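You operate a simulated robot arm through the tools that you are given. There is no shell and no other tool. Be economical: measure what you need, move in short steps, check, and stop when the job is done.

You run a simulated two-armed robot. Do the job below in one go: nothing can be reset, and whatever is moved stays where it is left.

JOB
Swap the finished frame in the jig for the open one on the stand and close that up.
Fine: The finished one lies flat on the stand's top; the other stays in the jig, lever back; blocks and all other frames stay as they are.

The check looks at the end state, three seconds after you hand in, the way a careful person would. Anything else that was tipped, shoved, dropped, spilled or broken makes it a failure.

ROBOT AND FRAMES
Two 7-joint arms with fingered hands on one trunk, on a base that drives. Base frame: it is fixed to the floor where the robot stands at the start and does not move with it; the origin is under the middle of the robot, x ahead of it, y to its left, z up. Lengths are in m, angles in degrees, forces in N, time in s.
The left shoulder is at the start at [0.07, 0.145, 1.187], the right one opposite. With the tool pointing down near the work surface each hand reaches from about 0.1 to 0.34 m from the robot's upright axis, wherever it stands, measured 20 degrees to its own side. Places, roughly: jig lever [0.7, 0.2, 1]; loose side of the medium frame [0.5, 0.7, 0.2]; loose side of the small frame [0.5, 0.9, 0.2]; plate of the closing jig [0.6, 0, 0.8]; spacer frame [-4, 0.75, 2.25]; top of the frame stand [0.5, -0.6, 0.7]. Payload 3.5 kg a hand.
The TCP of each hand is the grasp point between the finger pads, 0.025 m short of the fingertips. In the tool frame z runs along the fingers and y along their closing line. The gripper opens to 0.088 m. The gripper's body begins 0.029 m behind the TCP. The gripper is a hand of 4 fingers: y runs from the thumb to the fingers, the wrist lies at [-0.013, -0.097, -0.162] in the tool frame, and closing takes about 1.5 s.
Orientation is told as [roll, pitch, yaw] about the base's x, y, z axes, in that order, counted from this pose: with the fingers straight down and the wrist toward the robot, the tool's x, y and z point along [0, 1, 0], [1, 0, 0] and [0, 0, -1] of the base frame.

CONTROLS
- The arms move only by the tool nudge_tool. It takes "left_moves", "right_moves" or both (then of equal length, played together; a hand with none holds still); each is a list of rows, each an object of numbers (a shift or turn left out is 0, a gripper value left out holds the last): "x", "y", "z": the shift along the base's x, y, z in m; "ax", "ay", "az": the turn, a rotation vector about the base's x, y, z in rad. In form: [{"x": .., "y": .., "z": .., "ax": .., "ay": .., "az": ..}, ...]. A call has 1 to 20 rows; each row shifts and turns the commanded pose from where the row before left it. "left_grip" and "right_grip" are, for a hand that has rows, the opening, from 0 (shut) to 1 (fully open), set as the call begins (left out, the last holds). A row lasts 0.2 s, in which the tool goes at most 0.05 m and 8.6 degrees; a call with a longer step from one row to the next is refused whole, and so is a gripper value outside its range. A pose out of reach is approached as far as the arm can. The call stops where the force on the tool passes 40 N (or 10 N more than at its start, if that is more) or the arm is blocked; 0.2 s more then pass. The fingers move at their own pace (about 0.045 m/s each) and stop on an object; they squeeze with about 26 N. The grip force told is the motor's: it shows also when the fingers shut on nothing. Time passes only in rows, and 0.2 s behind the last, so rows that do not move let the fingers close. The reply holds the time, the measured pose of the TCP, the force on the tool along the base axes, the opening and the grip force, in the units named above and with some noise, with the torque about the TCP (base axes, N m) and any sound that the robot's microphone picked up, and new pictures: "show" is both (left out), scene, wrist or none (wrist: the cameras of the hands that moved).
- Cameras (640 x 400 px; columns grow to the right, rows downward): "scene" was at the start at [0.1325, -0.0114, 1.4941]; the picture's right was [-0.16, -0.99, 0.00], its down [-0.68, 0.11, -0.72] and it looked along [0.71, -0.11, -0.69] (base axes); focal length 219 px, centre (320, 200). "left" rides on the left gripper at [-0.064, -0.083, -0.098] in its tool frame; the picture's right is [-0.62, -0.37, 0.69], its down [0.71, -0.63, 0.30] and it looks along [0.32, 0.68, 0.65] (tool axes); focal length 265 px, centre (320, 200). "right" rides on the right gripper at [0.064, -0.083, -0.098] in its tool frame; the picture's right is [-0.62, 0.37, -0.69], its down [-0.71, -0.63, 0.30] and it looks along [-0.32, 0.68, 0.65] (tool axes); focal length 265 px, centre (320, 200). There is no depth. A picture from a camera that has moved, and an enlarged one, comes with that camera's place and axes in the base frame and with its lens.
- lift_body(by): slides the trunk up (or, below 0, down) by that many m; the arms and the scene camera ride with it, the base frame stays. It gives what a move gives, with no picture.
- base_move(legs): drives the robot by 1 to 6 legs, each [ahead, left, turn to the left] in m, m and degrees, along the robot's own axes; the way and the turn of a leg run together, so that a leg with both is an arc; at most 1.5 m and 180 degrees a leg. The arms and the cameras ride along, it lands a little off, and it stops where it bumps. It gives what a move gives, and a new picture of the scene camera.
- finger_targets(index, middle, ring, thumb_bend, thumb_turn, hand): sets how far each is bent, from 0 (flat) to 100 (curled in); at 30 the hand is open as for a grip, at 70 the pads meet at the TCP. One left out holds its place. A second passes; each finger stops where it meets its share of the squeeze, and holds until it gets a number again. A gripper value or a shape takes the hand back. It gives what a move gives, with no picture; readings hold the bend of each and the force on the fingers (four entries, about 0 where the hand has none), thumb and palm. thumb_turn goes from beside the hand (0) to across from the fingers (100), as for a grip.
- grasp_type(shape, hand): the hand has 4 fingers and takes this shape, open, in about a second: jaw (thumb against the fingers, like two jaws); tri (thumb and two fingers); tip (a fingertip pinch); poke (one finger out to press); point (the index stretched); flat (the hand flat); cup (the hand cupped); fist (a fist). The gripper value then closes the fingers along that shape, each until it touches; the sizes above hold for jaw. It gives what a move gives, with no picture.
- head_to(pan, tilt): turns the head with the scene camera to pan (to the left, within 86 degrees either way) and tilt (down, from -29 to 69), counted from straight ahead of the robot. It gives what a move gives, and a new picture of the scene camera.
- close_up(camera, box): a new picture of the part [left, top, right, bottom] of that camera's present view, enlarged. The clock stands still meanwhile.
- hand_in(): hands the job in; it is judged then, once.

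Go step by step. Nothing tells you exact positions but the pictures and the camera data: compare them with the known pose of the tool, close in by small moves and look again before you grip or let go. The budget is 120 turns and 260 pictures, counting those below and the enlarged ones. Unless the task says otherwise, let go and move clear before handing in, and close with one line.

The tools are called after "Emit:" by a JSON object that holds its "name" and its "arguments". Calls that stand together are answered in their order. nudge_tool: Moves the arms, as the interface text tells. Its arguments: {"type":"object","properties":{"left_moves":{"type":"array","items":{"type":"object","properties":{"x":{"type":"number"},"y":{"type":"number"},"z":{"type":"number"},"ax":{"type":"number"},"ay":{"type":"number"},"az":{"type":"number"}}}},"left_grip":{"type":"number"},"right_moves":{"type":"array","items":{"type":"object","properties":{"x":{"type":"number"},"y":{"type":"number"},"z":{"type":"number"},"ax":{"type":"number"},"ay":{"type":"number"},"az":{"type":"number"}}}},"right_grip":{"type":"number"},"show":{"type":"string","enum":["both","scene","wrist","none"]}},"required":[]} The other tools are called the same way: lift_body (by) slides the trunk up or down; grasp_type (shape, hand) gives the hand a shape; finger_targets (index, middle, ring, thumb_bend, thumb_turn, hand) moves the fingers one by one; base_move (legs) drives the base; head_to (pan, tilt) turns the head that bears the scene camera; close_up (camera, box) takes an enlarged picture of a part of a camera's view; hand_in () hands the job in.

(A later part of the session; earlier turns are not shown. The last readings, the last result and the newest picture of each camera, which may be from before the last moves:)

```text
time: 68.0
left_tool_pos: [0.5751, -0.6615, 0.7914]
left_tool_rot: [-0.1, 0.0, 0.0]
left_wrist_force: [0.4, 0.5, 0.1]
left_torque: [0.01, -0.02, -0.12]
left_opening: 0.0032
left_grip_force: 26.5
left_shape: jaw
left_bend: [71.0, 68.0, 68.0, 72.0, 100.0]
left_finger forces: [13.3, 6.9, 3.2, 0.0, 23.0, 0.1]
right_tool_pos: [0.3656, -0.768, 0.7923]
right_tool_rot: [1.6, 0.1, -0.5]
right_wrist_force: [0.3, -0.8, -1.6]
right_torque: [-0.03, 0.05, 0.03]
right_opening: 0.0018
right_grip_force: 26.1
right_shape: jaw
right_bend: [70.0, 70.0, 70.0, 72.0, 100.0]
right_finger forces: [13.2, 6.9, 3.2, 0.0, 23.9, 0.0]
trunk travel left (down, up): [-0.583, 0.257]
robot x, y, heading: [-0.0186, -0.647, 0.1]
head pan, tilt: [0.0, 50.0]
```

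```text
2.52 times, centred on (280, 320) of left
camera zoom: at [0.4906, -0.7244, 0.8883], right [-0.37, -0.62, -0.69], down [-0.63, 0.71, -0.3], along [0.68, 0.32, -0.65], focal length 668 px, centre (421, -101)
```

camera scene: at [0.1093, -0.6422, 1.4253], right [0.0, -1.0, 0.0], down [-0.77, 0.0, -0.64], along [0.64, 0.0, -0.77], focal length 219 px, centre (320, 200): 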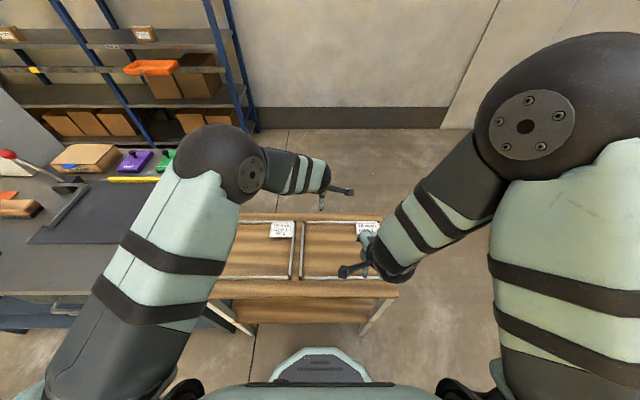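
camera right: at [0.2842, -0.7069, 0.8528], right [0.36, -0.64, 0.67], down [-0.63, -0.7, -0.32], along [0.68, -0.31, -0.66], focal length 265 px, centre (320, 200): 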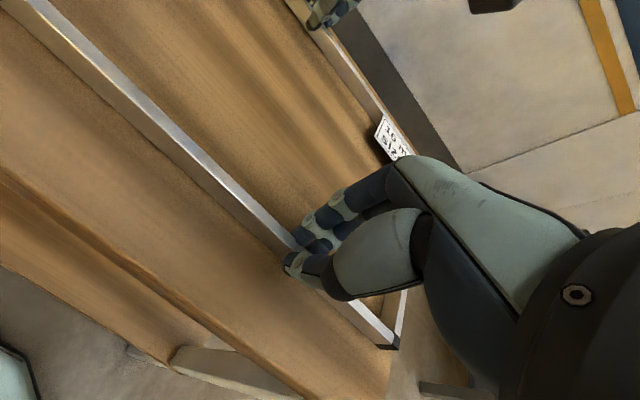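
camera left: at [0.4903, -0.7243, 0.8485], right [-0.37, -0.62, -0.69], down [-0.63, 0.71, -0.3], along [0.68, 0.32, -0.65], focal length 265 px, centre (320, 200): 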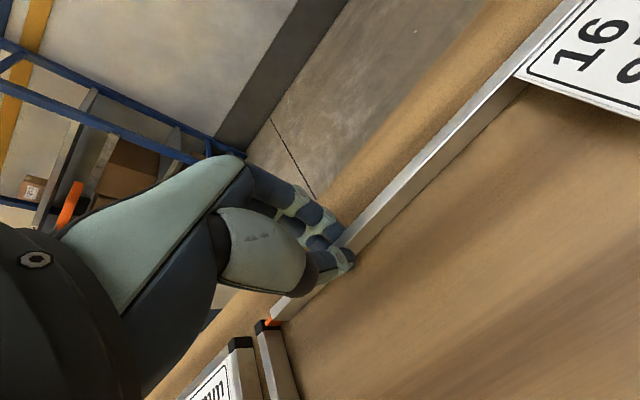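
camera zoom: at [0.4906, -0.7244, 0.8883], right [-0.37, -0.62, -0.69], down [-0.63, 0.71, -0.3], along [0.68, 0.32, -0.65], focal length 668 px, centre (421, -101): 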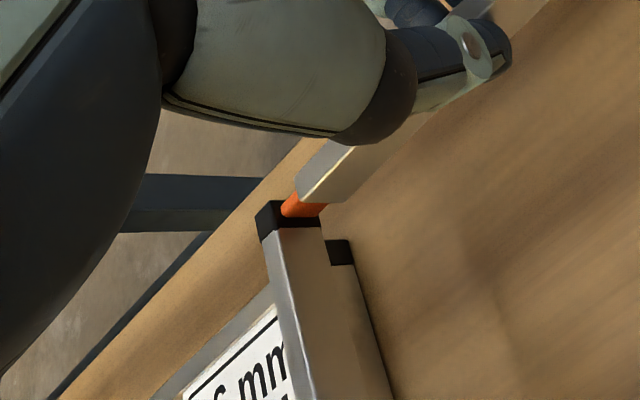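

The loose side stays on its prongs. I raise the frame and drive back left toward the jig.

Emit:
{"name": "lift_body", "arguments": {"by": 0.17}}

Emit:
{"name": "base_move", "arguments": {"legs": [[0.0, 0.4, 0], [0.02, 0.32, 0]]}}

Emit:
{"name": "close_up", "arguments": {"camera": "left", "box": [0, 0, 639, 399]}}

Emit:
{"name": "close_up", "arguments": {"camera": "right", "box": [0, 0, 639, 399]}}

```text
time: 69.9
left_tool_pos: [0.5735, -0.6624, 0.9613]
left_tool_rot: [0.0, 0.0, 0.0]
left_wrist_force: [0.4, 0.4, -0.4]
left_torque: [0.05, -0.01, -0.08]
left_opening: 0.003
left_grip_force: 26.1
left_shape: jaw
left_bend: [71.0, 68.0, 68.0, 72.0, 100.0]
left_finger forces: [13.4, 6.9, 3.3, 0.2, 22.9, 0.0]
right_tool_pos: [0.3656, -0.7686, 0.9625]
right_tool_rot: [1.5, -0.1, -0.4]
right_wrist_force: [0.2, -1.6, -0.4]
right_torque: [-0.01, 0.04, 0.08]
right_opening: 0.0018
right_grip_force: 25.7
right_shape: jaw
right_bend: [70.0, 70.0, 70.0, 72.0, 100.0]
right_finger forces: [13.1, 6.8, 3.3, 0.0, 23.9, 0.0]
trunk travel left (down, up): [-0.753, 0.087]
robot x, y, heading: [-0.0171, -0.6424, -0.1]
head pan, tilt: [0.0, 50.0]
```

```text
time: 74.1
left_tool_pos: [0.5926, 0.0591, 0.9608]
left_tool_rot: [0.1, 0.1, 0.3]
left_wrist_force: [0.0, 0.5, 0.1]
left_torque: [0.01, -0.02, -0.06]
left_opening: 0.003
left_grip_force: 26.4
left_shape: jaw
left_bend: [71.0, 68.0, 68.0, 72.0, 100.0]
left_finger forces: [13.4, 6.9, 3.3, 0.0, 23.0, 0.0]
right_tool_pos: [0.3862, -0.0485, 0.9626]
right_tool_rot: [1.6, 0.0, -0.1]
right_wrist_force: [-0.7, -0.9, -0.4]
right_torque: [0.01, -0.01, 0.04]
right_opening: 0.002
right_grip_force: 26.1
right_shape: jaw
right_bend: [70.0, 70.0, 70.0, 72.0, 100.0]
right_finger forces: [13.2, 6.9, 3.3, 0.1, 24.1, 0.1]
trunk travel left (down, up): [-0.753, 0.087]
robot x, y, heading: [0.0005, 0.0724, 0.3]
head pan, tilt: [0.0, 50.0]
camera scene: at [0.1279, 0.0746, 1.4883], right [0.01, -1.0, 0.0], down [-0.77, 0.0, -0.64], along [0.64, 0.0, -0.77], focal length 219 px, centre (320, 200)
```

scene: 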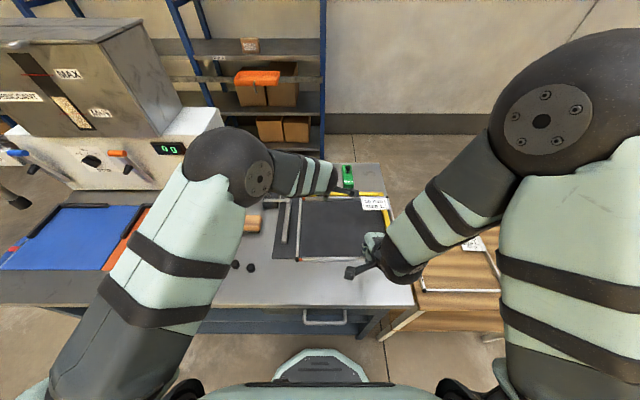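

```text
1.00 times, centred on (320, 200) of left (not enlarged: the box is as wide or as high as the picture)
camera zoom: at [0.5093, -0.0047, 1.0584], right [-0.36, -0.62, -0.69], down [-0.63, 0.71, -0.3], along [0.68, 0.33, -0.65], focal length 266 px, centre (320, 200)
```

zoom: 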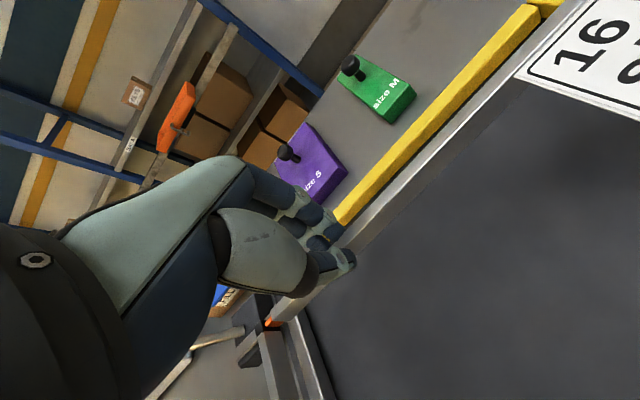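

```text
1.00 times, centred on (320, 200) of right (not enlarged: the box is as wide or as high as the picture)
camera zoom: at [0.3032, 0.0115, 1.0627], right [0.37, -0.64, 0.67], down [-0.63, -0.7, -0.33], along [0.68, -0.31, -0.66], focal length 266 px, centre (320, 200)
```

zoom: 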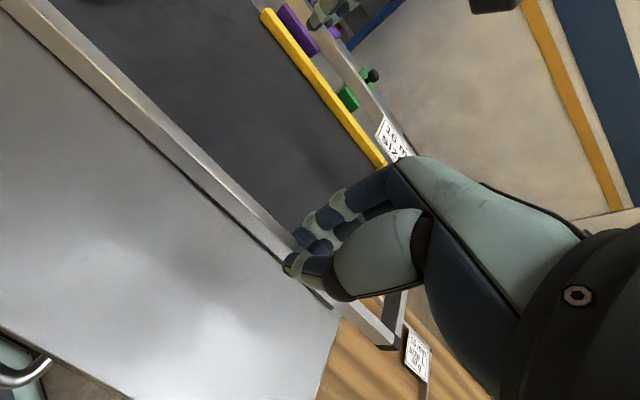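

I shift both hands 3 cm forward and 1.3 cm left to stand over the jig with clearance, then lower partway and look.

Emit:
{"name": "nudge_tool", "arguments": {"left_moves": [{"x": 0.01, "y": 0.0045}, {"x": 0.01, "y": 0.0045}, {"x": 0.011, "y": 0.0045}, {}], "right_moves": [{"x": 0.01, "y": 0.0045}, {"x": 0.01, "y": 0.0045}, {"x": 0.011, "y": 0.0045}, {}], "show": "none"}}

Emit:
{"name": "lift_body", "arguments": {"by": -0.05}}

Emit:
{"name": "close_up", "arguments": {"camera": "scene", "box": [220, 170, 440, 300]}}

Emit:
{"name": "close_up", "arguments": {"camera": "left", "box": [200, 200, 400, 399]}}

Emit:
{"name": "close_up", "arguments": {"camera": "right", "box": [240, 120, 480, 399]}}

```text
time: 75.1
left_tool_pos: [0.6236, 0.072, 0.9618]
left_tool_rot: [0.0, 0.1, 0.3]
left_wrist_force: [-1.0, -1.2, -1.2]
left_torque: [-0.01, -0.01, -0.08]
left_opening: 0.003
left_grip_force: 25.6
left_shape: jaw
left_bend: [71.0, 68.0, 68.0, 72.0, 100.0]
left_finger forces: [13.1, 6.8, 3.3, 0.1, 24.2, 0.0]
right_tool_pos: [0.4155, -0.036, 0.9626]
right_tool_rot: [1.7, 0.1, -0.1]
right_wrist_force: [1.5, 0.8, -0.2]
right_torque: [0.03, -0.03, 0.06]
right_opening: 0.0016
right_grip_force: 26.3
right_shape: jaw
right_bend: [70.0, 70.0, 70.0, 72.0, 100.0]
right_finger forces: [14.0, 7.4, 3.6, 0.0, 23.7, 0.1]
trunk travel left (down, up): [-0.753, 0.087]
robot x, y, heading: [-0.0034, 0.0729, 0.3]
head pan, tilt: [0.0, 50.0]
```

```text
time: 76.0
left_tool_pos: [0.624, 0.0731, 0.9121]
left_tool_rot: [0.0, 0.0, 0.2]
left_wrist_force: [-2.4, -1.4, -0.8]
left_torque: [-0.02, 0.01, -0.08]
left_opening: 0.0031
left_grip_force: 25.9
left_shape: jaw
left_bend: [71.0, 68.0, 68.0, 71.0, 100.0]
left_finger forces: [12.9, 6.6, 3.3, 0.0, 25.0, 0.0]
right_tool_pos: [0.4157, -0.0347, 0.9122]
right_tool_rot: [1.6, -0.1, -0.1]
right_wrist_force: [2.8, 1.7, -1.5]
right_torque: [0.03, -0.06, 0.06]
right_opening: 0.002
right_grip_force: 25.9
right_shape: jaw
right_bend: [70.0, 70.0, 70.0, 72.0, 100.0]
right_finger forces: [14.4, 7.7, 3.7, 0.0, 23.6, 0.0]
trunk travel left (down, up): [-0.703, 0.137]
robot x, y, heading: [-0.0012, 0.0726, 0.3]
head pan, tilt: [0.0, 50.0]
```

```text
2.91 times, centred on (330, 235) of scene
camera zoom: at [0.1276, 0.0763, 1.4383], right [0.01, -1.0, 0.0], down [-0.77, 0.0, -0.64], along [0.64, 0.0, -0.77], focal length 638 px, centre (291, 98)
```

zoom: 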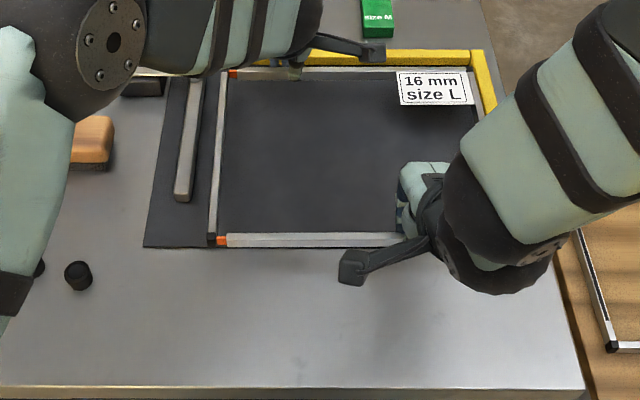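

```text
2.01 times, centred on (300, 300) of left
camera zoom: at [0.5405, 0.0102, 1.0091], right [-0.37, -0.62, -0.69], down [-0.63, 0.71, -0.3], along [0.68, 0.33, -0.65], focal length 534 px, centre (360, -0)
```

zoom: 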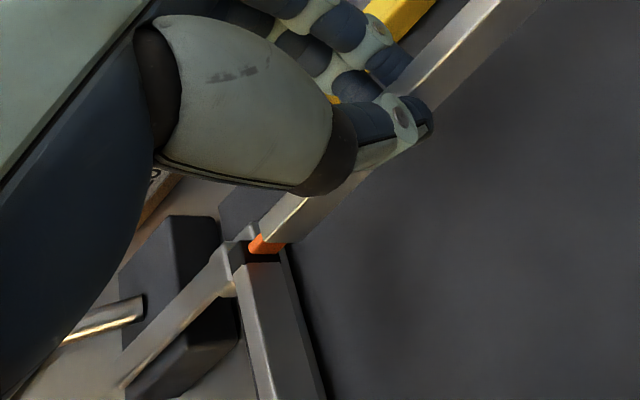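

```text
1.43 times, centred on (360, 260) of right
camera zoom: at [0.3336, 0.0265, 1.0129], right [0.37, -0.64, 0.68], down [-0.63, -0.7, -0.33], along [0.68, -0.31, -0.66], focal length 380 px, centre (263, 115)
```

zoom: 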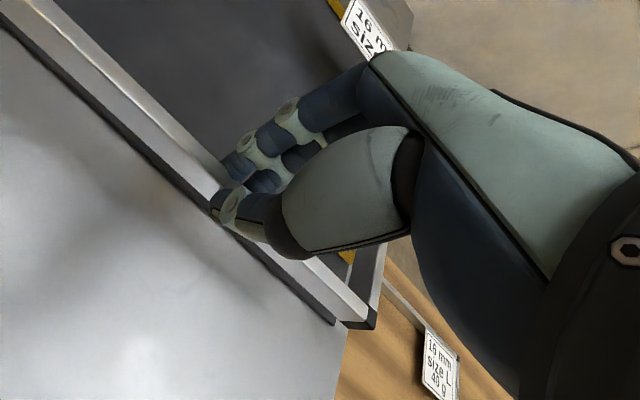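

Clearances are good: about 26 mm to the press bar, 18 mm to the right fence, 45 mm to the far fence. I lower to just above the plate and then feel for contact.

Emit:
{"name": "lift_body", "arguments": {"by": -0.034}}

Emit:
{"name": "nudge_tool", "arguments": {"left_moves": [{"z": -0.002}, {"z": -0.002}, {}], "right_moves": [{"z": -0.002}, {"z": -0.002}, {}], "show": "wrist"}}

```text
time: 76.8
left_tool_pos: [0.6243, 0.0735, 0.8795]
left_tool_rot: [0.0, 0.0, 0.3]
left_wrist_force: [-2.6, -0.9, -1.0]
left_torque: [-0.03, 0.03, -0.06]
left_opening: 0.0029
left_grip_force: 26.1
left_shape: jaw
left_bend: [71.0, 68.0, 68.0, 71.0, 100.0]
left_finger forces: [12.9, 6.5, 3.1, 0.1, 25.3, 0.1]
right_tool_pos: [0.414, -0.0335, 0.8787]
right_tool_rot: [1.6, -0.2, -0.1]
right_wrist_force: [1.9, 1.5, 0.1]
right_torque: [0.01, -0.09, 0.08]
right_opening: 0.0016
right_grip_force: 26.4
right_shape: jaw
right_bend: [70.0, 70.0, 70.0, 72.0, 100.0]
right_finger forces: [14.6, 7.8, 3.9, 0.0, 23.7, 0.0]
trunk travel left (down, up): [-0.669, 0.171]
robot x, y, heading: [0.0004, 0.0745, 0.3]
head pan, tilt: [0.0, 50.0]
```

```text
time: 77.6
left_tool_pos: [0.6235, 0.0747, 0.8751]
left_tool_rot: [-0.1, -0.1, 0.4]
left_wrist_force: [1.0, -0.5, 1.0]
left_torque: [-0.01, -0.03, -0.09]
left_opening: 0.0031
left_grip_force: 25.6
left_shape: jaw
left_bend: [71.0, 68.0, 68.0, 72.0, 100.0]
left_finger forces: [14.1, 7.4, 3.7, 0.0, 24.4, 0.1]
right_tool_pos: [0.416, -0.034, 0.875]
right_tool_rot: [1.7, -0.2, -0.2]
right_wrist_force: [1.8, 1.1, 10.0]
right_torque: [-0.02, 0.0, 0.11]
right_opening: 0.0017
right_grip_force: 26.5
right_shape: jaw
right_bend: [70.0, 70.0, 70.0, 72.0, 100.0]
right_finger forces: [14.3, 8.2, 4.3, 0.0, 26.0, 0.0]
trunk travel left (down, up): [-0.669, 0.171]
robot x, y, heading: [-0.003, 0.0728, 0.2]
head pan, tilt: [0.0, 50.0]
camera right: at [0.3336, 0.0265, 0.9755], right [0.37, -0.64, 0.68], down [-0.63, -0.7, -0.33], along [0.69, -0.31, -0.66], focal length 265 px, centre (320, 200)
camera left: at [0.5398, 0.0106, 0.972], right [-0.36, -0.62, -0.69], down [-0.63, 0.71, -0.31], along [0.68, 0.33, -0.65], focal length 265 px, centre (320, 200)
```

right: 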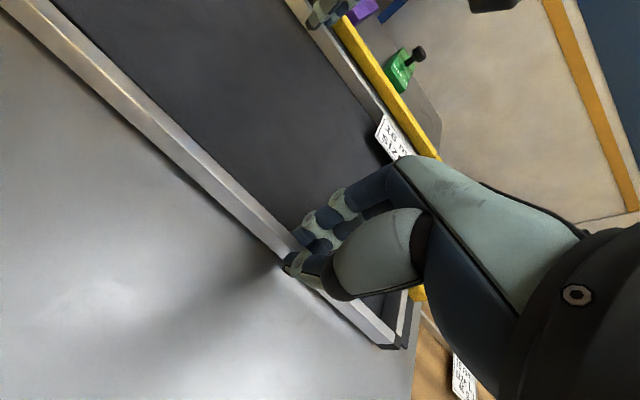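
left: 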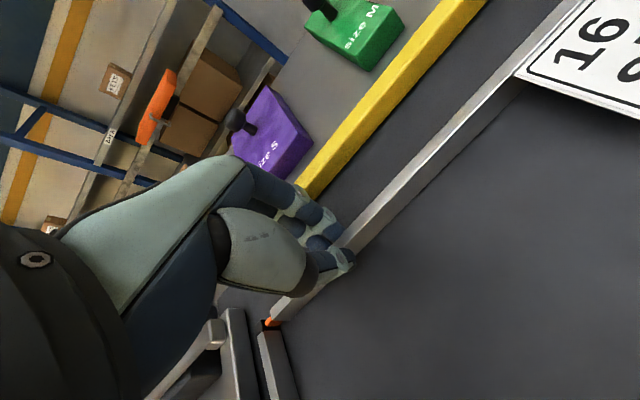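

The right side touches; I lower the left 2 mm more, then open the left hand only halfway so it clears the fence.

Emit:
{"name": "nudge_tool", "arguments": {"left_moves": [{"z": -0.001}, {"z": -0.001}, {}], "right_moves": [{"z": 0.001}, {}, {}], "show": "none"}}

Emit:
{"name": "finger_targets", "arguments": {"hand": "left", "index": 48, "middle": 48, "ring": 48, "thumb_bend": 46, "thumb_turn": 100}}

Emit:
{"name": "nudge_tool", "arguments": {"left_moves": [{"z": 0.02}, {"z": 0.03}, {"z": 0.04}, {"z": 0.04}, {"z": 0.04}, {}]}}

```text
time: 78.4
left_tool_pos: [0.6232, 0.0739, 0.8732]
left_tool_rot: [-0.1, -0.3, 0.4]
left_wrist_force: [-4.9, -0.7, 16.2]
left_torque: [0.01, 0.09, -0.07]
left_opening: 0.0033
left_grip_force: 26.0
left_shape: jaw
left_bend: [71.0, 71.0, 68.0, 71.0, 100.0]
left_finger forces: [14.1, 7.5, 3.5, 0.1, 29.7, 0.1]
right_tool_pos: [0.4149, -0.0345, 0.8766]
right_tool_rot: [1.8, -0.2, 0.0]
right_wrist_force: [8.1, 2.1, -0.4]
right_torque: [0.02, -0.16, 0.12]
right_opening: 0.0018
right_grip_force: 26.0
right_shape: jaw
right_bend: [70.0, 70.0, 70.0, 72.0, 100.0]
right_finger forces: [16.5, 9.3, 4.5, 0.1, 22.8, 0.0]
trunk travel left (down, up): [-0.669, 0.171]
robot x, y, heading: [0.0012, 0.0769, 0.3]
head pan, tilt: [0.0, 50.0]
```

```text
time: 79.4
left_tool_pos: [0.6236, 0.075, 0.8723]
left_tool_rot: [-0.1, 0.1, 0.3]
left_wrist_force: [-1.8, 0.0, 4.1]
left_torque: [0.03, -0.04, 0.03]
left_opening: 0.0477
left_grip_force: 2.0
left_shape: fingers
left_bend: [48.0, 50.0, 48.0, 46.0, 100.0]
left_finger forces: [0.0, 4.1, 0.0, 0.1, 0.1, 0.0]
right_tool_pos: [0.413, -0.0354, 0.8755]
right_tool_rot: [1.6, 0.0, -0.1]
right_wrist_force: [-2.6, 0.4, 4.5]
right_torque: [0.04, 0.02, 0.04]
right_opening: 0.0019
right_grip_force: 26.5
right_shape: jaw
right_bend: [70.0, 70.0, 70.0, 72.0, 100.0]
right_finger forces: [14.2, 7.6, 3.2, 0.0, 27.2, 0.1]
trunk travel left (down, up): [-0.669, 0.171]
robot x, y, heading: [-0.0001, 0.0746, 0.4]
head pan, tilt: [0.0, 50.0]
```

```text
time: 80.8
left_tool_pos: [0.6233, 0.0745, 1.0434]
left_tool_rot: [-0.1, 0.0, 0.2]
left_wrist_force: [-0.5, 0.1, 0.2]
left_torque: [0.02, -0.04, 0.0]
left_opening: 0.0477
left_grip_force: 0.0
left_shape: fingers
left_bend: [48.0, 48.0, 48.0, 46.0, 100.0]
left_finger forces: [0.0, 0.1, 0.1, 0.1, 0.0, 0.0]
right_tool_pos: [0.4149, -0.0358, 0.8756]
right_tool_rot: [1.6, -0.1, 0.0]
right_wrist_force: [-1.4, 0.1, 5.9]
right_torque: [0.03, 0.01, 0.08]
right_opening: 0.0022
right_grip_force: 26.2
right_shape: jaw
right_bend: [70.0, 70.0, 70.0, 72.0, 100.0]
right_finger forces: [14.6, 8.0, 3.4, 0.0, 27.5, 0.1]
trunk travel left (down, up): [-0.669, 0.171]
robot x, y, heading: [0.0013, 0.0739, 0.2]
head pan, tilt: [0.0, 50.0]
camera scene: at [0.1267, 0.0763, 1.4044], right [0.01, -1.0, 0.0], down [-0.77, 0.0, -0.64], along [0.64, 0.0, -0.77], focal length 219 px, centre (320, 200)
camera left: at [0.5382, 0.0105, 1.1386], right [-0.36, -0.62, -0.69], down [-0.63, 0.71, -0.3], along [0.68, 0.33, -0.65], focal length 265 px, centre (320, 200)
```

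scene: 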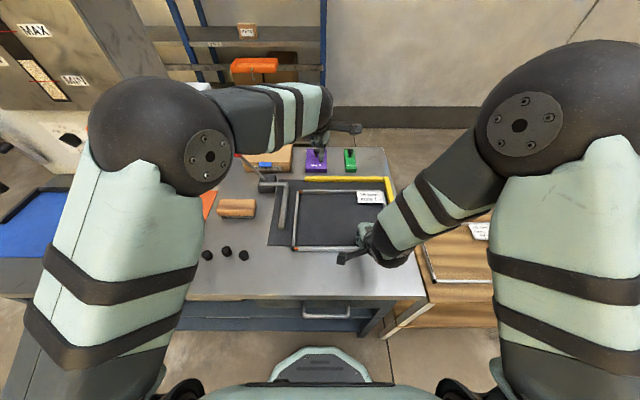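
left: 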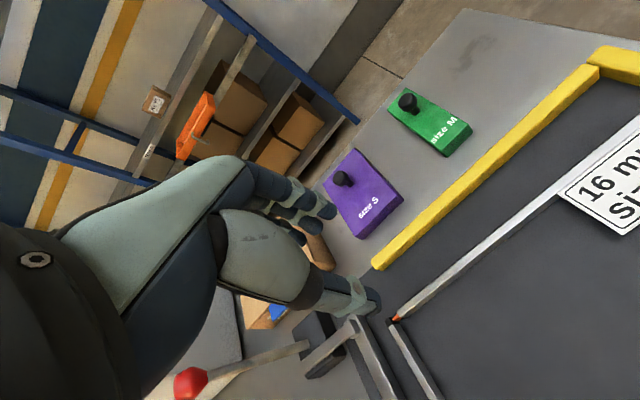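

The frame rests on the plate. With the right hand still holding the near bar, I slide it right and forward to the fences.

Emit:
{"name": "nudge_tool", "arguments": {"right_moves": [{"z": 0.001, "x": 0.004}, {"x": 0.008, "y": -0.003}, {"x": 0.008, "y": -0.003}, {"x": 0.008, "y": -0.003}, {"x": 0.006, "y": -0.002}, {}]}}

Emit:
{"name": "close_up", "arguments": {"camera": "scene", "box": [260, 160, 420, 270]}}

```text
time: 82.2
left_tool_pos: [0.6151, 0.0746, 1.0459]
left_tool_rot: [0.0, -0.4, 0.3]
left_wrist_force: [-0.7, 0.4, -0.7]
left_torque: [-0.01, 0.0, 0.04]
left_opening: 0.0477
left_grip_force: 0.0
left_shape: fingers
left_bend: [48.0, 48.0, 48.0, 46.0, 100.0]
left_finger forces: [0.0, 0.1, 0.0, 0.0, 0.2, 0.0]
right_tool_pos: [0.4389, -0.0432, 0.8763]
right_tool_rot: [1.5, 0.4, 0.1]
right_wrist_force: [-38.1, 7.6, 8.8]
right_torque: [0.14, 0.91, 0.11]
right_opening: 0.0027
right_grip_force: 26.4
right_shape: jaw
right_bend: [71.0, 71.0, 70.0, 65.0, 97.0]
right_finger forces: [1.4, 0.0, 0.0, 0.0, 38.4, 0.0]
trunk travel left (down, up): [-0.669, 0.171]
robot x, y, heading: [-0.0028, 0.0756, 0.5]
head pan, tilt: [0.0, 50.0]
camera scene: at [0.1177, 0.0784, 1.4053], right [0.01, -1.0, 0.0], down [-0.76, -0.01, -0.65], along [0.65, 0.0, -0.76], focal length 219 px, centre (320, 200)
camera right: at [0.3579, 0.0167, 0.9779], right [0.37, -0.64, 0.67], down [-0.63, -0.71, -0.32], along [0.68, -0.31, -0.67], focal length 265 px, centre (320, 200)
```

scene: 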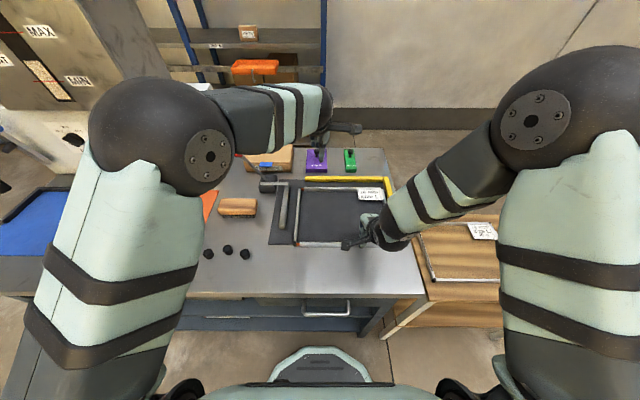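
right: 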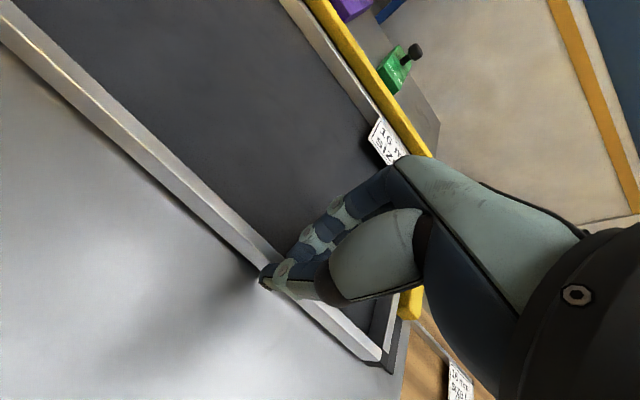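

```text
3.64 times, centred on (340, 215) of scene
camera zoom: at [0.1177, 0.0784, 1.4053], right [0.01, -1.0, 0.0], down [-0.76, -0.01, -0.65], along [0.65, 0.0, -0.76], focal length 798 px, centre (247, 146)
```

zoom: 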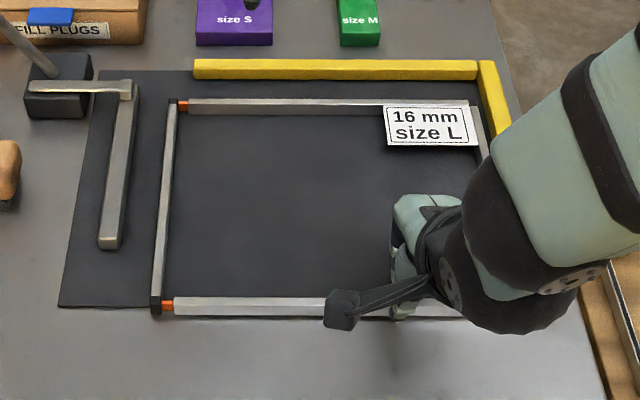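

The push jammed at 38 N: the near bar is catching the plate's front edge. I back off, lift the near bar 1 cm and then slide on.

Emit:
{"name": "nudge_tool", "arguments": {"right_moves": [{"x": -0.008}, {"x": -0.002}, {"z": 0.004}, {"z": 0.004}, {"z": 0.003}, {}]}}

Emit:
{"name": "close_up", "arguments": {"camera": "right", "box": [200, 200, 440, 399]}}

```text
time: 83.6
left_tool_pos: [0.6221, 0.0728, 1.0412]
left_tool_rot: [0.0, 0.0, 0.3]
left_wrist_force: [0.0, -0.3, -0.5]
left_torque: [-0.03, 0.0, 0.01]
left_opening: 0.0476
left_grip_force: 0.1
left_shape: fingers
left_bend: [48.0, 48.0, 48.0, 46.0, 100.0]
left_finger forces: [0.0, 0.1, 0.1, 0.1, 0.0, 0.0]
right_tool_pos: [0.4405, -0.0464, 0.888]
right_tool_rot: [1.6, -0.1, -0.1]
right_wrist_force: [-0.3, -0.7, 0.2]
right_torque: [-0.01, 0.0, 0.0]
right_opening: 0.0009
right_grip_force: 25.6
right_shape: jaw
right_bend: [70.0, 70.0, 70.0, 73.0, 100.0]
right_finger forces: [0.0, 5.9, 0.0, 0.0, 0.0, 0.1]
trunk travel left (down, up): [-0.669, 0.171]
robot x, y, heading: [0.0001, 0.0732, 0.5]
head pan, tilt: [0.0, 50.0]
camera scene: at [0.1282, 0.0761, 1.4042], right [0.01, -1.0, 0.0], down [-0.77, 0.0, -0.64], along [0.64, 0.0, -0.77], focal length 219 px, centre (320, 200)
camera right: at [0.3581, 0.0146, 0.9877], right [0.37, -0.64, 0.68], down [-0.63, -0.7, -0.33], along [0.68, -0.31, -0.66], focal length 265 px, centre (320, 200)
```

scene: 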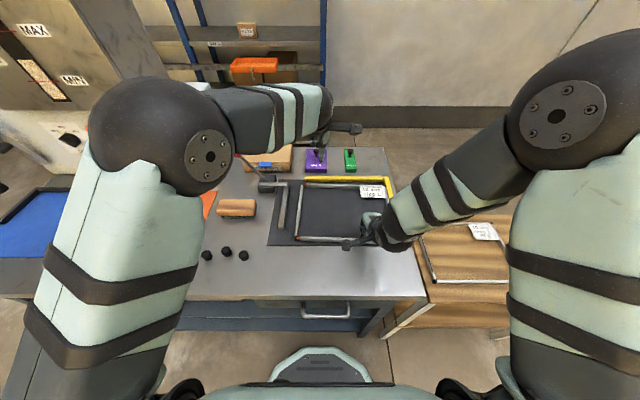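
right: 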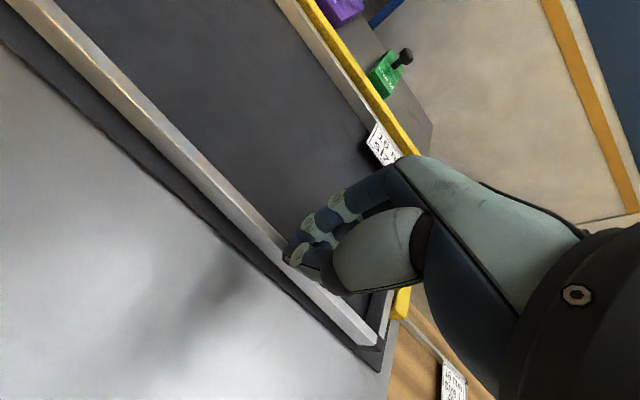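

```text
2.01 times, centred on (320, 300) of right
camera zoom: at [0.3581, 0.0146, 0.9877], right [0.37, -0.64, 0.68], down [-0.63, -0.7, -0.33], along [0.68, -0.31, -0.66], focal length 534 px, centre (320, -0)
```

zoom: 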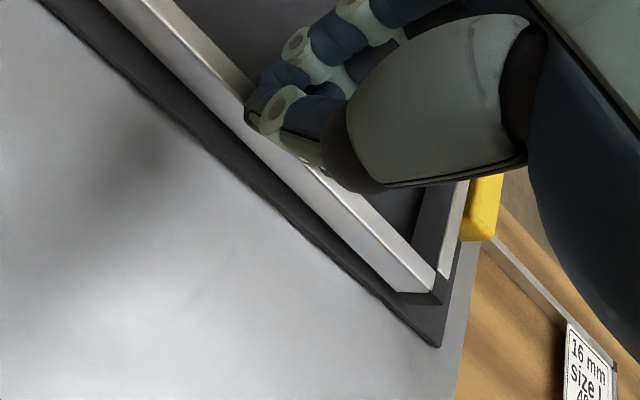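

The bar slipped out of the grip but the frame now lies fully on the plate. I check its state.

Emit:
{"name": "close_up", "arguments": {"camera": "scene", "box": [260, 160, 420, 270]}}

Emit:
{"name": "close_up", "arguments": {"camera": "left", "box": [330, 230, 639, 399]}}

```text
3.64 times, centred on (340, 215) of scene
camera zoom: at [0.1282, 0.0761, 1.4042], right [0.01, -1.0, 0.0], down [-0.77, 0.0, -0.64], along [0.64, 0.0, -0.77], focal length 798 px, centre (247, 146)
```

zoom: 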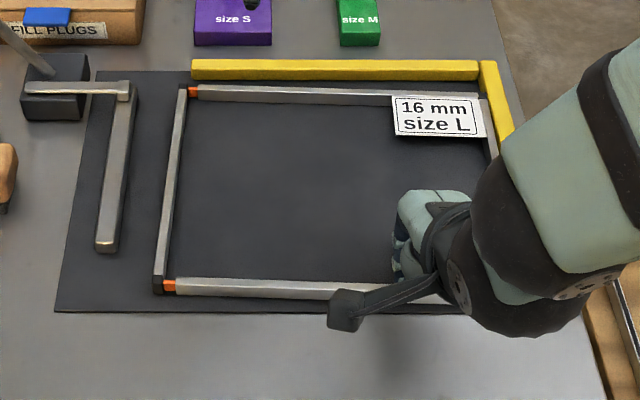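

```text
2.07 times, centred on (484, 314) of left
camera zoom: at [0.5394, 0.0102, 1.1374], right [-0.37, -0.62, -0.69], down [-0.63, 0.71, -0.3], along [0.68, 0.33, -0.65], focal length 550 px, centre (-21, -37)
```

zoom: 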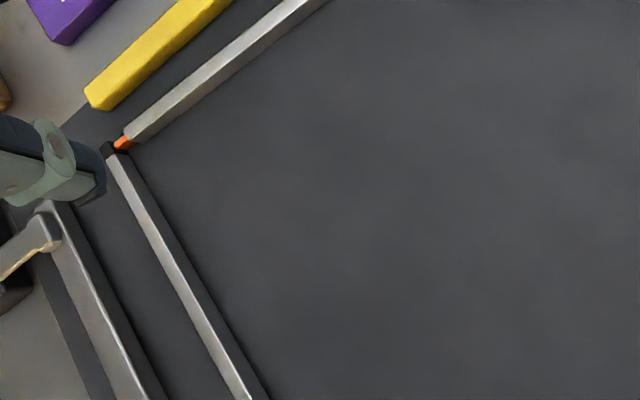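

The frame is on the plate, still open, turned about 2° with its right end nearer to me. I move the closed right fingers behind the near bar to push it square against the far fence.

Emit:
{"name": "nudge_tool", "arguments": {"right_moves": [{"z": 0.025}, {"x": -0.02}, {"x": -0.025}, {"z": -0.02}, {"z": -0.02}, {}], "show": "wrist"}}

```text
time: 85.0
left_tool_pos: [0.6218, 0.0734, 1.0415]
left_tool_rot: [0.0, 0.0, 0.3]
left_wrist_force: [0.4, -0.3, 0.7]
left_torque: [-0.02, 0.01, -0.03]
left_opening: 0.0476
left_grip_force: 0.0
left_shape: fingers
left_bend: [48.0, 48.0, 48.0, 46.0, 100.0]
left_finger forces: [0.1, 0.0, 0.0, 0.0, 0.1, 0.1]
right_tool_pos: [0.3964, -0.0442, 0.8759]
right_tool_rot: [1.6, -0.7, -0.1]
right_wrist_force: [8.3, -2.2, 29.3]
right_torque: [-0.21, -0.05, 0.04]
right_opening: 0.0031
right_grip_force: 26.1
right_shape: jaw
right_bend: [70.0, 73.0, 70.0, 77.0, 100.0]
right_finger forces: [0.0, 26.0, 4.4, 0.0, 0.0, 0.0]
trunk travel left (down, up): [-0.669, 0.171]
robot x, y, heading: [0.001, 0.0739, 0.3]
head pan, tilt: [0.0, 50.0]
camera right: at [0.3138, 0.0169, 0.9752], right [0.36, -0.64, 0.68], down [-0.63, -0.7, -0.33], along [0.69, -0.31, -0.65], focal length 265 px, centre (320, 200)
```

right: 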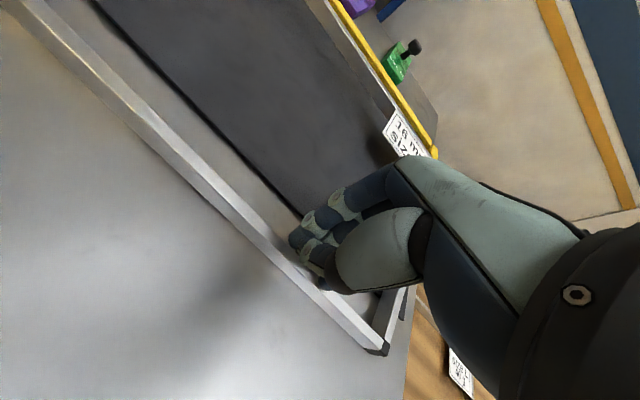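

The frame appears to have been dragged back with the fingers. I lift the hand slightly and look.

Emit:
{"name": "nudge_tool", "arguments": {"right_moves": [{"z": 0.01}, {}]}}

Emit:
{"name": "close_up", "arguments": {"camera": "scene", "box": [260, 160, 440, 290]}}

Emit:
{"name": "close_up", "arguments": {"camera": "right", "box": [220, 180, 440, 380]}}

```text
time: 85.6
left_tool_pos: [0.6223, 0.074, 1.0402]
left_tool_rot: [0.0, 0.0, 0.3]
left_wrist_force: [0.1, 0.3, -1.0]
left_torque: [0.01, 0.02, 0.04]
left_opening: 0.0475
left_grip_force: 0.1
left_shape: fingers
left_bend: [48.0, 48.0, 48.0, 46.0, 100.0]
left_finger forces: [0.0, 0.0, 0.0, 0.1, 0.1, 0.1]
right_tool_pos: [0.393, -0.044, 0.8812]
right_tool_rot: [1.6, 0.3, 0.0]
right_wrist_force: [0.4, -0.5, 0.3]
right_torque: [0.05, -0.04, 0.03]
right_opening: 0.0018
right_grip_force: 25.6
right_shape: jaw
right_bend: [70.0, 72.0, 70.0, 76.0, 100.0]
right_finger forces: [0.1, 0.1, 0.1, 0.0, 0.0, 0.0]
trunk travel left (down, up): [-0.669, 0.171]
robot x, y, heading: [0.0014, 0.0725, 0.3]
head pan, tilt: [0.0, 50.0]
camera scene: at [0.1277, 0.0762, 1.4041], right [0.01, -1.0, 0.0], down [-0.77, 0.0, -0.64], along [0.64, 0.0, -0.77], focal length 219 px, centre (320, 200)
camera right: at [0.3114, 0.0165, 0.9825], right [0.37, -0.64, 0.67], down [-0.63, -0.71, -0.32], along [0.68, -0.31, -0.67], focal length 265 px, centre (320, 200)
```

scene: 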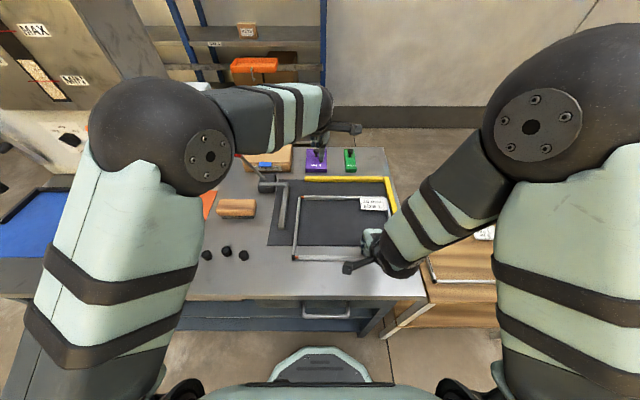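
right: 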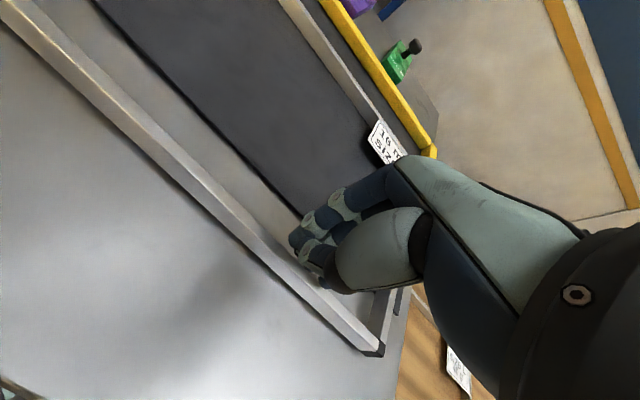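

```text
3.08 times, centred on (350, 225) of scene
camera zoom: at [0.1277, 0.0762, 1.4041], right [0.01, -1.0, 0.0], down [-0.77, 0.0, -0.64], along [0.64, 0.0, -0.77], focal length 675 px, centre (228, 123)
```

zoom: 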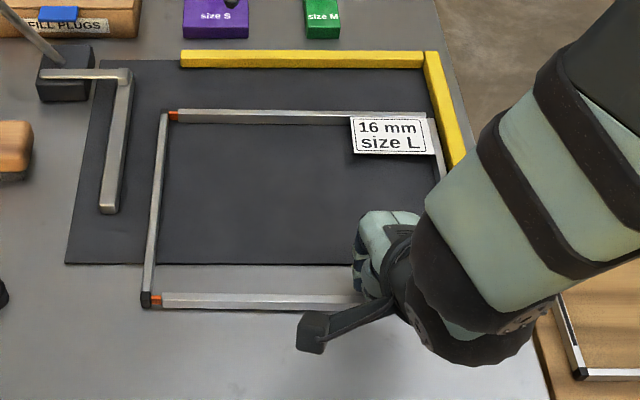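

```text
2.00 times, centred on (330, 280) of right
camera zoom: at [0.3114, 0.0165, 0.9825], right [0.37, -0.64, 0.67], down [-0.63, -0.71, -0.32], along [0.68, -0.31, -0.67], focal length 531 px, centre (300, 40)
```

zoom: 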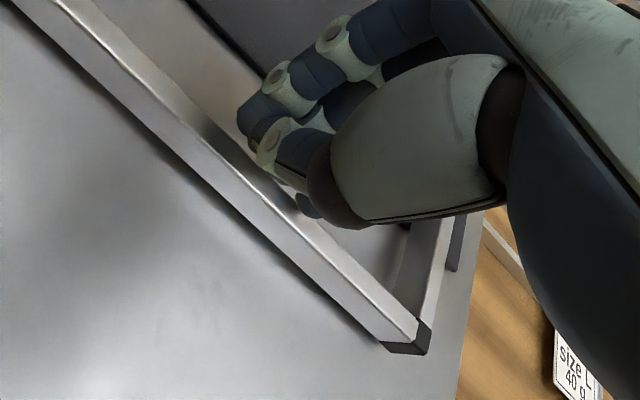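

The closed fingers came down inside the near bar and dragged the frame back, so its near bar is off the plate. I raise the hand, back the base up a little for reach, and will regrip the near bar.

Emit:
{"name": "nudge_tool", "arguments": {"right_moves": [{"z": 0.03}, {"z": 0.04}, {"z": 0.02}, {}, {}, {}, {}], "right_grip": 1, "show": "none"}}

Emit:
{"name": "base_move", "arguments": {"legs": [[-0.04, 0.0, 0]]}}

Emit:
{"name": "close_up", "arguments": {"camera": "right", "box": [0, 0, 639, 399]}}

Emit:
{"name": "close_up", "arguments": {"camera": "scene", "box": [260, 150, 440, 280]}}

```text
time: 87.2
left_tool_pos: [0.6224, 0.0737, 1.0416]
left_tool_rot: [0.0, 0.0, 0.4]
left_wrist_force: [-0.1, 0.1, 0.0]
left_torque: [-0.01, -0.01, -0.01]
left_opening: 0.0477
left_grip_force: 0.1
left_shape: fingers
left_bend: [48.0, 48.0, 48.0, 46.0, 100.0]
left_finger forces: [0.0, 0.0, 0.1, 0.1, 0.0, 0.0]
right_tool_pos: [0.3957, -0.0475, 0.9732]
right_tool_rot: [1.7, 0.0, -0.1]
right_wrist_force: [0.3, -0.1, -0.3]
right_torque: [0.03, 0.01, -0.02]
right_opening: 0.0875
right_grip_force: 0.0
right_shape: jaw
right_bend: [30.0, 30.0, 30.0, 30.0, 98.0]
right_finger forces: [0.0, 0.0, 0.1, 0.0, 0.0, 0.1]
trunk travel left (down, up): [-0.669, 0.171]
robot x, y, heading: [-0.0019, 0.0725, 0.2]
head pan, tilt: [0.0, 50.0]
```

```text
time: 88.1
left_tool_pos: [0.5865, 0.0731, 1.0373]
left_tool_rot: [0.1, 0.3, 0.4]
left_wrist_force: [0.3, -0.3, 0.4]
left_torque: [-0.01, -0.03, 0.0]
left_opening: 0.0474
left_grip_force: 0.0
left_shape: fingers
left_bend: [48.0, 48.0, 48.0, 46.0, 100.0]
left_finger forces: [0.1, 0.0, 0.0, 0.0, 0.0, 0.0]
right_tool_pos: [0.3576, -0.0478, 0.9695]
right_tool_rot: [1.6, 0.1, -0.1]
right_wrist_force: [-0.5, -0.3, -0.2]
right_torque: [0.0, 0.0, 0.0]
right_opening: 0.0878
right_grip_force: 0.1
right_shape: jaw
right_bend: [30.0, 30.0, 30.0, 30.0, 98.0]
right_finger forces: [0.1, 0.1, 0.1, 0.1, 0.1, 0.0]
trunk travel left (down, up): [-0.669, 0.171]
robot x, y, heading: [-0.0403, 0.0749, 0.2]
head pan, tilt: [0.0, 50.0]
camera scene: at [0.0936, 0.0761, 1.4037], right [0.01, -1.0, 0.0], down [-0.77, 0.0, -0.64], along [0.64, 0.0, -0.77], focal length 219 px, centre (320, 200)
```

scene: 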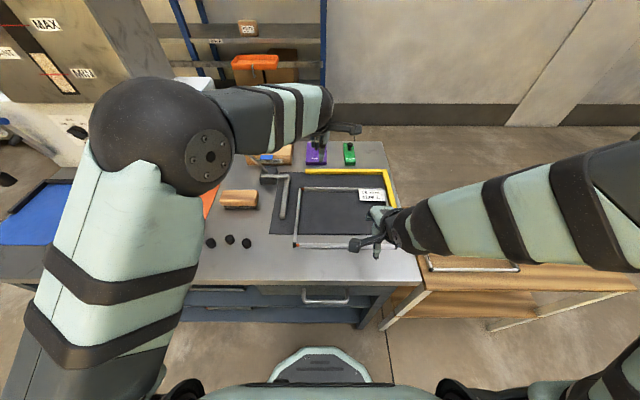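

```text
1.00 times, centred on (320, 200) of right (not enlarged: the box is as wide or as high as the picture)
camera zoom: at [0.2767, 0.0135, 1.0712], right [0.37, -0.64, 0.67], down [-0.63, -0.7, -0.32], along [0.68, -0.31, -0.67], focal length 266 px, centre (320, 200)
```

zoom: 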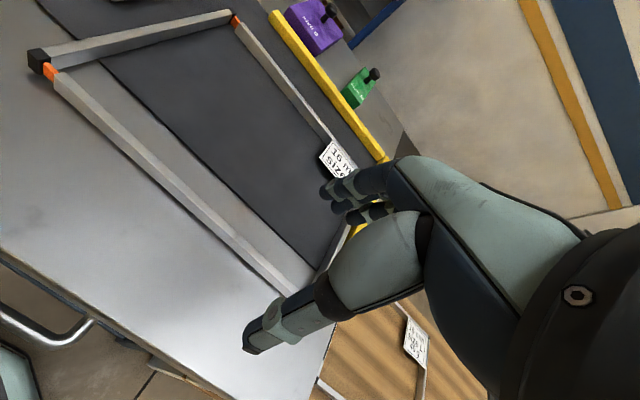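

```text
3.08 times, centred on (350, 215) of scene
camera zoom: at [0.0936, 0.0761, 1.4037], right [0.01, -1.0, 0.0], down [-0.77, 0.0, -0.64], along [0.64, 0.0, -0.77], focal length 675 px, centre (228, 154)
```

zoom: 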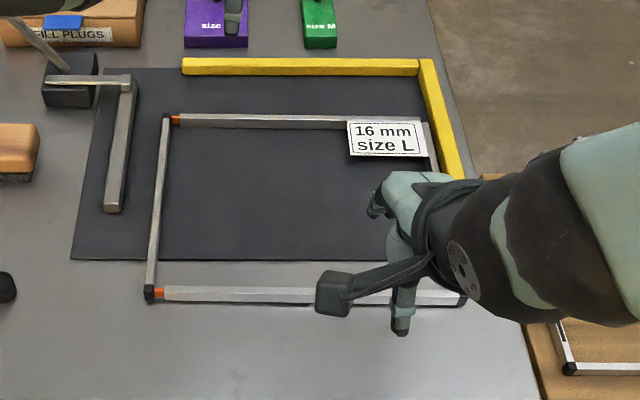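

The near bar is at x≈0.384 at y -0.02. I position the open right hand over it and descend.

Emit:
{"name": "nudge_tool", "arguments": {"right_moves": [{"x": 0.013, "y": 0.015}, {"x": 0.013, "y": 0.013}, {"z": -0.03}, {"z": -0.03}, {"z": -0.02}, {"z": -0.012}, {}], "show": "wrist"}}

```text
time: 89.7
left_tool_pos: [0.5827, 0.0741, 1.039]
left_tool_rot: [0.0, 0.0, 0.3]
left_wrist_force: [-0.4, -0.4, 0.1]
left_torque: [0.02, -0.01, 0.0]
left_opening: 0.0476
left_grip_force: 0.1
left_shape: fingers
left_bend: [48.0, 48.0, 48.0, 46.0, 100.0]
left_finger forces: [0.1, 0.0, 0.1, 0.0, 0.0, 0.1]
right_tool_pos: [0.381, -0.0201, 0.8807]
right_tool_rot: [1.6, 0.0, 0.0]
right_wrist_force: [-0.6, 0.1, 0.4]
right_torque: [0.01, 0.03, -0.03]
right_opening: 0.0877
right_grip_force: 0.1
right_shape: jaw
right_bend: [30.0, 30.0, 30.0, 30.0, 98.0]
right_finger forces: [0.1, 0.0, 0.1, 0.1, 0.0, 0.1]
trunk travel left (down, up): [-0.669, 0.171]
robot x, y, heading: [-0.0428, 0.0707, 0.5]
head pan, tilt: [0.0, 50.0]
camera right: at [0.299, 0.0413, 0.98], right [0.37, -0.64, 0.67], down [-0.63, -0.7, -0.32], along [0.68, -0.31, -0.66], focal length 265 px, centre (320, 200)
```

right: 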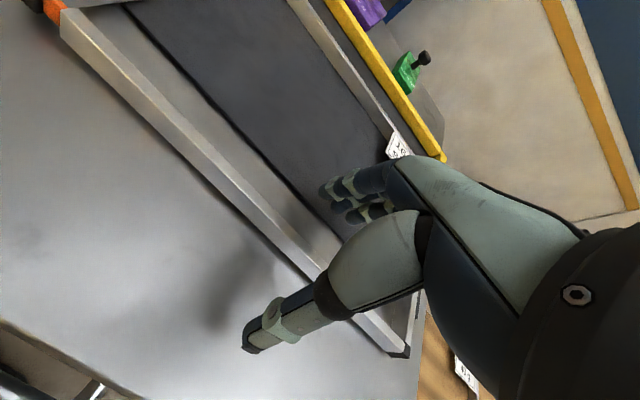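

Straddling the bar. I lower the last centimetre and close.

Emit:
{"name": "nudge_tool", "arguments": {"right_moves": [{"z": -0.006}, {"z": -0.004}, {}], "show": "none"}}

Emit:
{"name": "nudge_tool", "arguments": {"right_moves": [{}, {}, {}, {}, {}, {}, {}, {}], "right_grip": 0, "show": "wrist"}}

```text
time: 90.5
left_tool_pos: [0.5826, 0.0736, 1.0408]
left_tool_rot: [0.0, 0.1, 0.3]
left_wrist_force: [0.7, 1.1, 0.2]
left_torque: [0.02, -0.01, -0.02]
left_opening: 0.0476
left_grip_force: 0.0
left_shape: fingers
left_bend: [48.0, 48.0, 48.0, 46.0, 100.0]
left_finger forces: [0.0, 0.0, 0.1, 0.0, 0.0, 0.1]
right_tool_pos: [0.3808, -0.0205, 0.8708]
right_tool_rot: [1.6, 0.0, -0.1]
right_wrist_force: [0.6, 0.0, -0.2]
right_torque: [-0.02, -0.01, 0.01]
right_opening: 0.0875
right_grip_force: 0.0
right_shape: jaw
right_bend: [30.0, 30.0, 30.0, 30.0, 98.0]
right_finger forces: [0.1, 0.0, 0.0, 0.0, 0.0, 0.0]
trunk travel left (down, up): [-0.669, 0.171]
robot x, y, heading: [-0.0388, 0.0743, 0.1]
head pan, tilt: [0.0, 50.0]
```

```text
time: 92.3
left_tool_pos: [0.5842, 0.0736, 1.0401]
left_tool_rot: [0.0, 0.2, 0.4]
left_wrist_force: [-0.5, 0.8, -0.1]
left_torque: [-0.04, -0.01, 0.02]
left_opening: 0.0474
left_grip_force: 0.2
left_shape: fingers
left_bend: [48.0, 48.0, 48.0, 46.0, 100.0]
left_finger forces: [0.1, 0.0, 0.1, 0.0, 0.0, 0.1]
right_tool_pos: [0.3818, -0.0193, 0.869]
right_tool_rot: [1.6, 0.0, 0.0]
right_wrist_force: [0.0, 0.4, -0.7]
right_torque: [0.01, 0.0, 0.05]
right_opening: 0.0025
right_grip_force: 25.8
right_shape: jaw
right_bend: [71.0, 69.0, 70.0, 72.0, 100.0]
right_finger forces: [13.4, 6.7, 3.0, 0.0, 23.5, 0.1]
trunk travel left (down, up): [-0.669, 0.171]
robot x, y, heading: [-0.0372, 0.0732, 0.2]
head pan, tilt: [0.0, 50.0]
camera right: at [0.2987, 0.0414, 0.9705], right [0.37, -0.64, 0.67], down [-0.63, -0.7, -0.32], along [0.68, -0.31, -0.66], focal length 265 px, centre (320, 200)
```

right: 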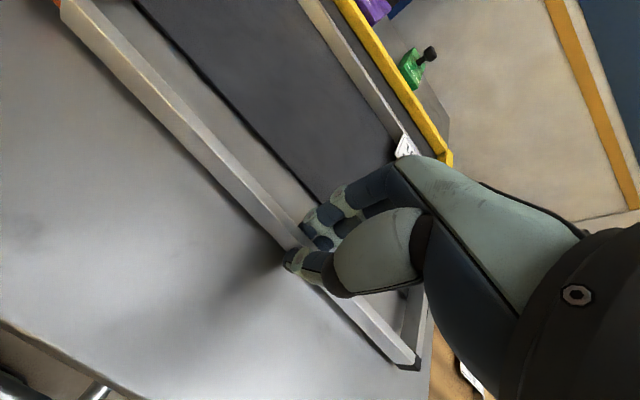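

The bar is held. I lift the near edge 1.4 cm, turn it 2° square and carry it forward onto the plate.

Emit:
{"name": "nudge_tool", "arguments": {"right_moves": [{"z": 0.007}, {"z": 0.008}, {"x": 0.008, "az": 0.008}, {"x": 0.008, "az": 0.008}, {"x": 0.008, "az": 0.008}, {"x": 0.008, "az": 0.008}, {"x": 0.008, "az": 0.005}, {"x": 0.008}, {}]}}

Emit:
{"name": "close_up", "arguments": {"camera": "scene", "box": [260, 150, 440, 280]}}

```text
time: 94.3
left_tool_pos: [0.5823, 0.0737, 1.0403]
left_tool_rot: [0.0, 0.0, 0.4]
left_wrist_force: [0.2, -0.4, 0.2]
left_torque: [-0.02, 0.0, 0.01]
left_opening: 0.0477
left_grip_force: 0.1
left_shape: fingers
left_bend: [48.0, 48.0, 48.0, 46.0, 100.0]
left_finger forces: [0.0, 0.0, 0.0, 0.0, 0.1, 0.1]
right_tool_pos: [0.4286, -0.0202, 0.8851]
right_tool_rot: [1.6, 0.0, 2.1]
right_wrist_force: [0.5, 0.4, -0.2]
right_torque: [0.02, 0.02, 0.03]
right_opening: 0.0027
right_grip_force: 26.4
right_shape: jaw
right_bend: [71.0, 69.0, 70.0, 72.0, 100.0]
right_finger forces: [15.1, 6.6, 2.8, 0.1, 24.4, 0.0]
trunk travel left (down, up): [-0.669, 0.171]
robot x, y, heading: [-0.0338, 0.0733, 0.3]
head pan, tilt: [0.0, 50.0]
camera scene: at [0.0885, 0.0761, 1.4043], right [0.01, -1.0, 0.0], down [-0.77, 0.0, -0.64], along [0.64, 0.0, -0.77], focal length 219 px, centre (320, 200)
camera right: at [0.3446, 0.0381, 0.9858], right [0.39, -0.63, 0.67], down [-0.6, -0.73, -0.32], along [0.69, -0.28, -0.66], focal length 265 px, centre (320, 200)
```

scene: 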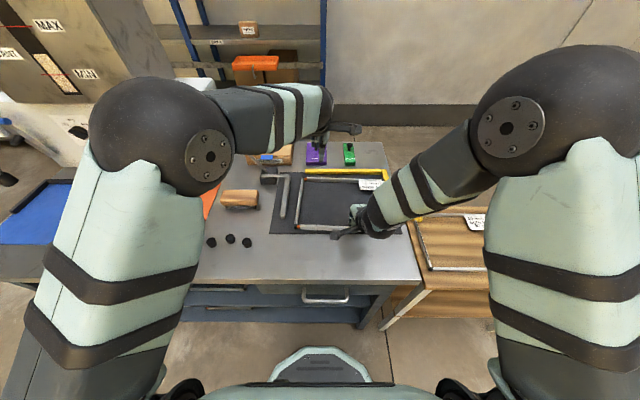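
right: 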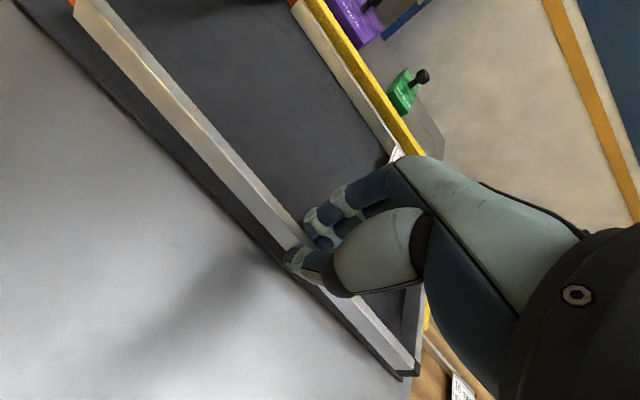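

```text
3.08 times, centred on (350, 215) of scene
camera zoom: at [0.0885, 0.0761, 1.4043], right [0.01, -1.0, 0.0], down [-0.77, 0.0, -0.64], along [0.64, 0.0, -0.77], focal length 675 px, centre (228, 154)
```

zoom: 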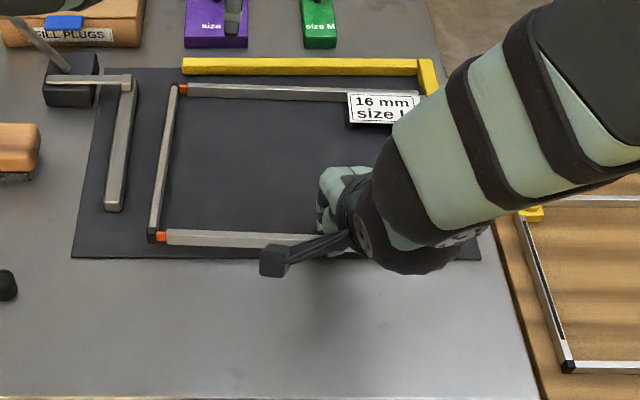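

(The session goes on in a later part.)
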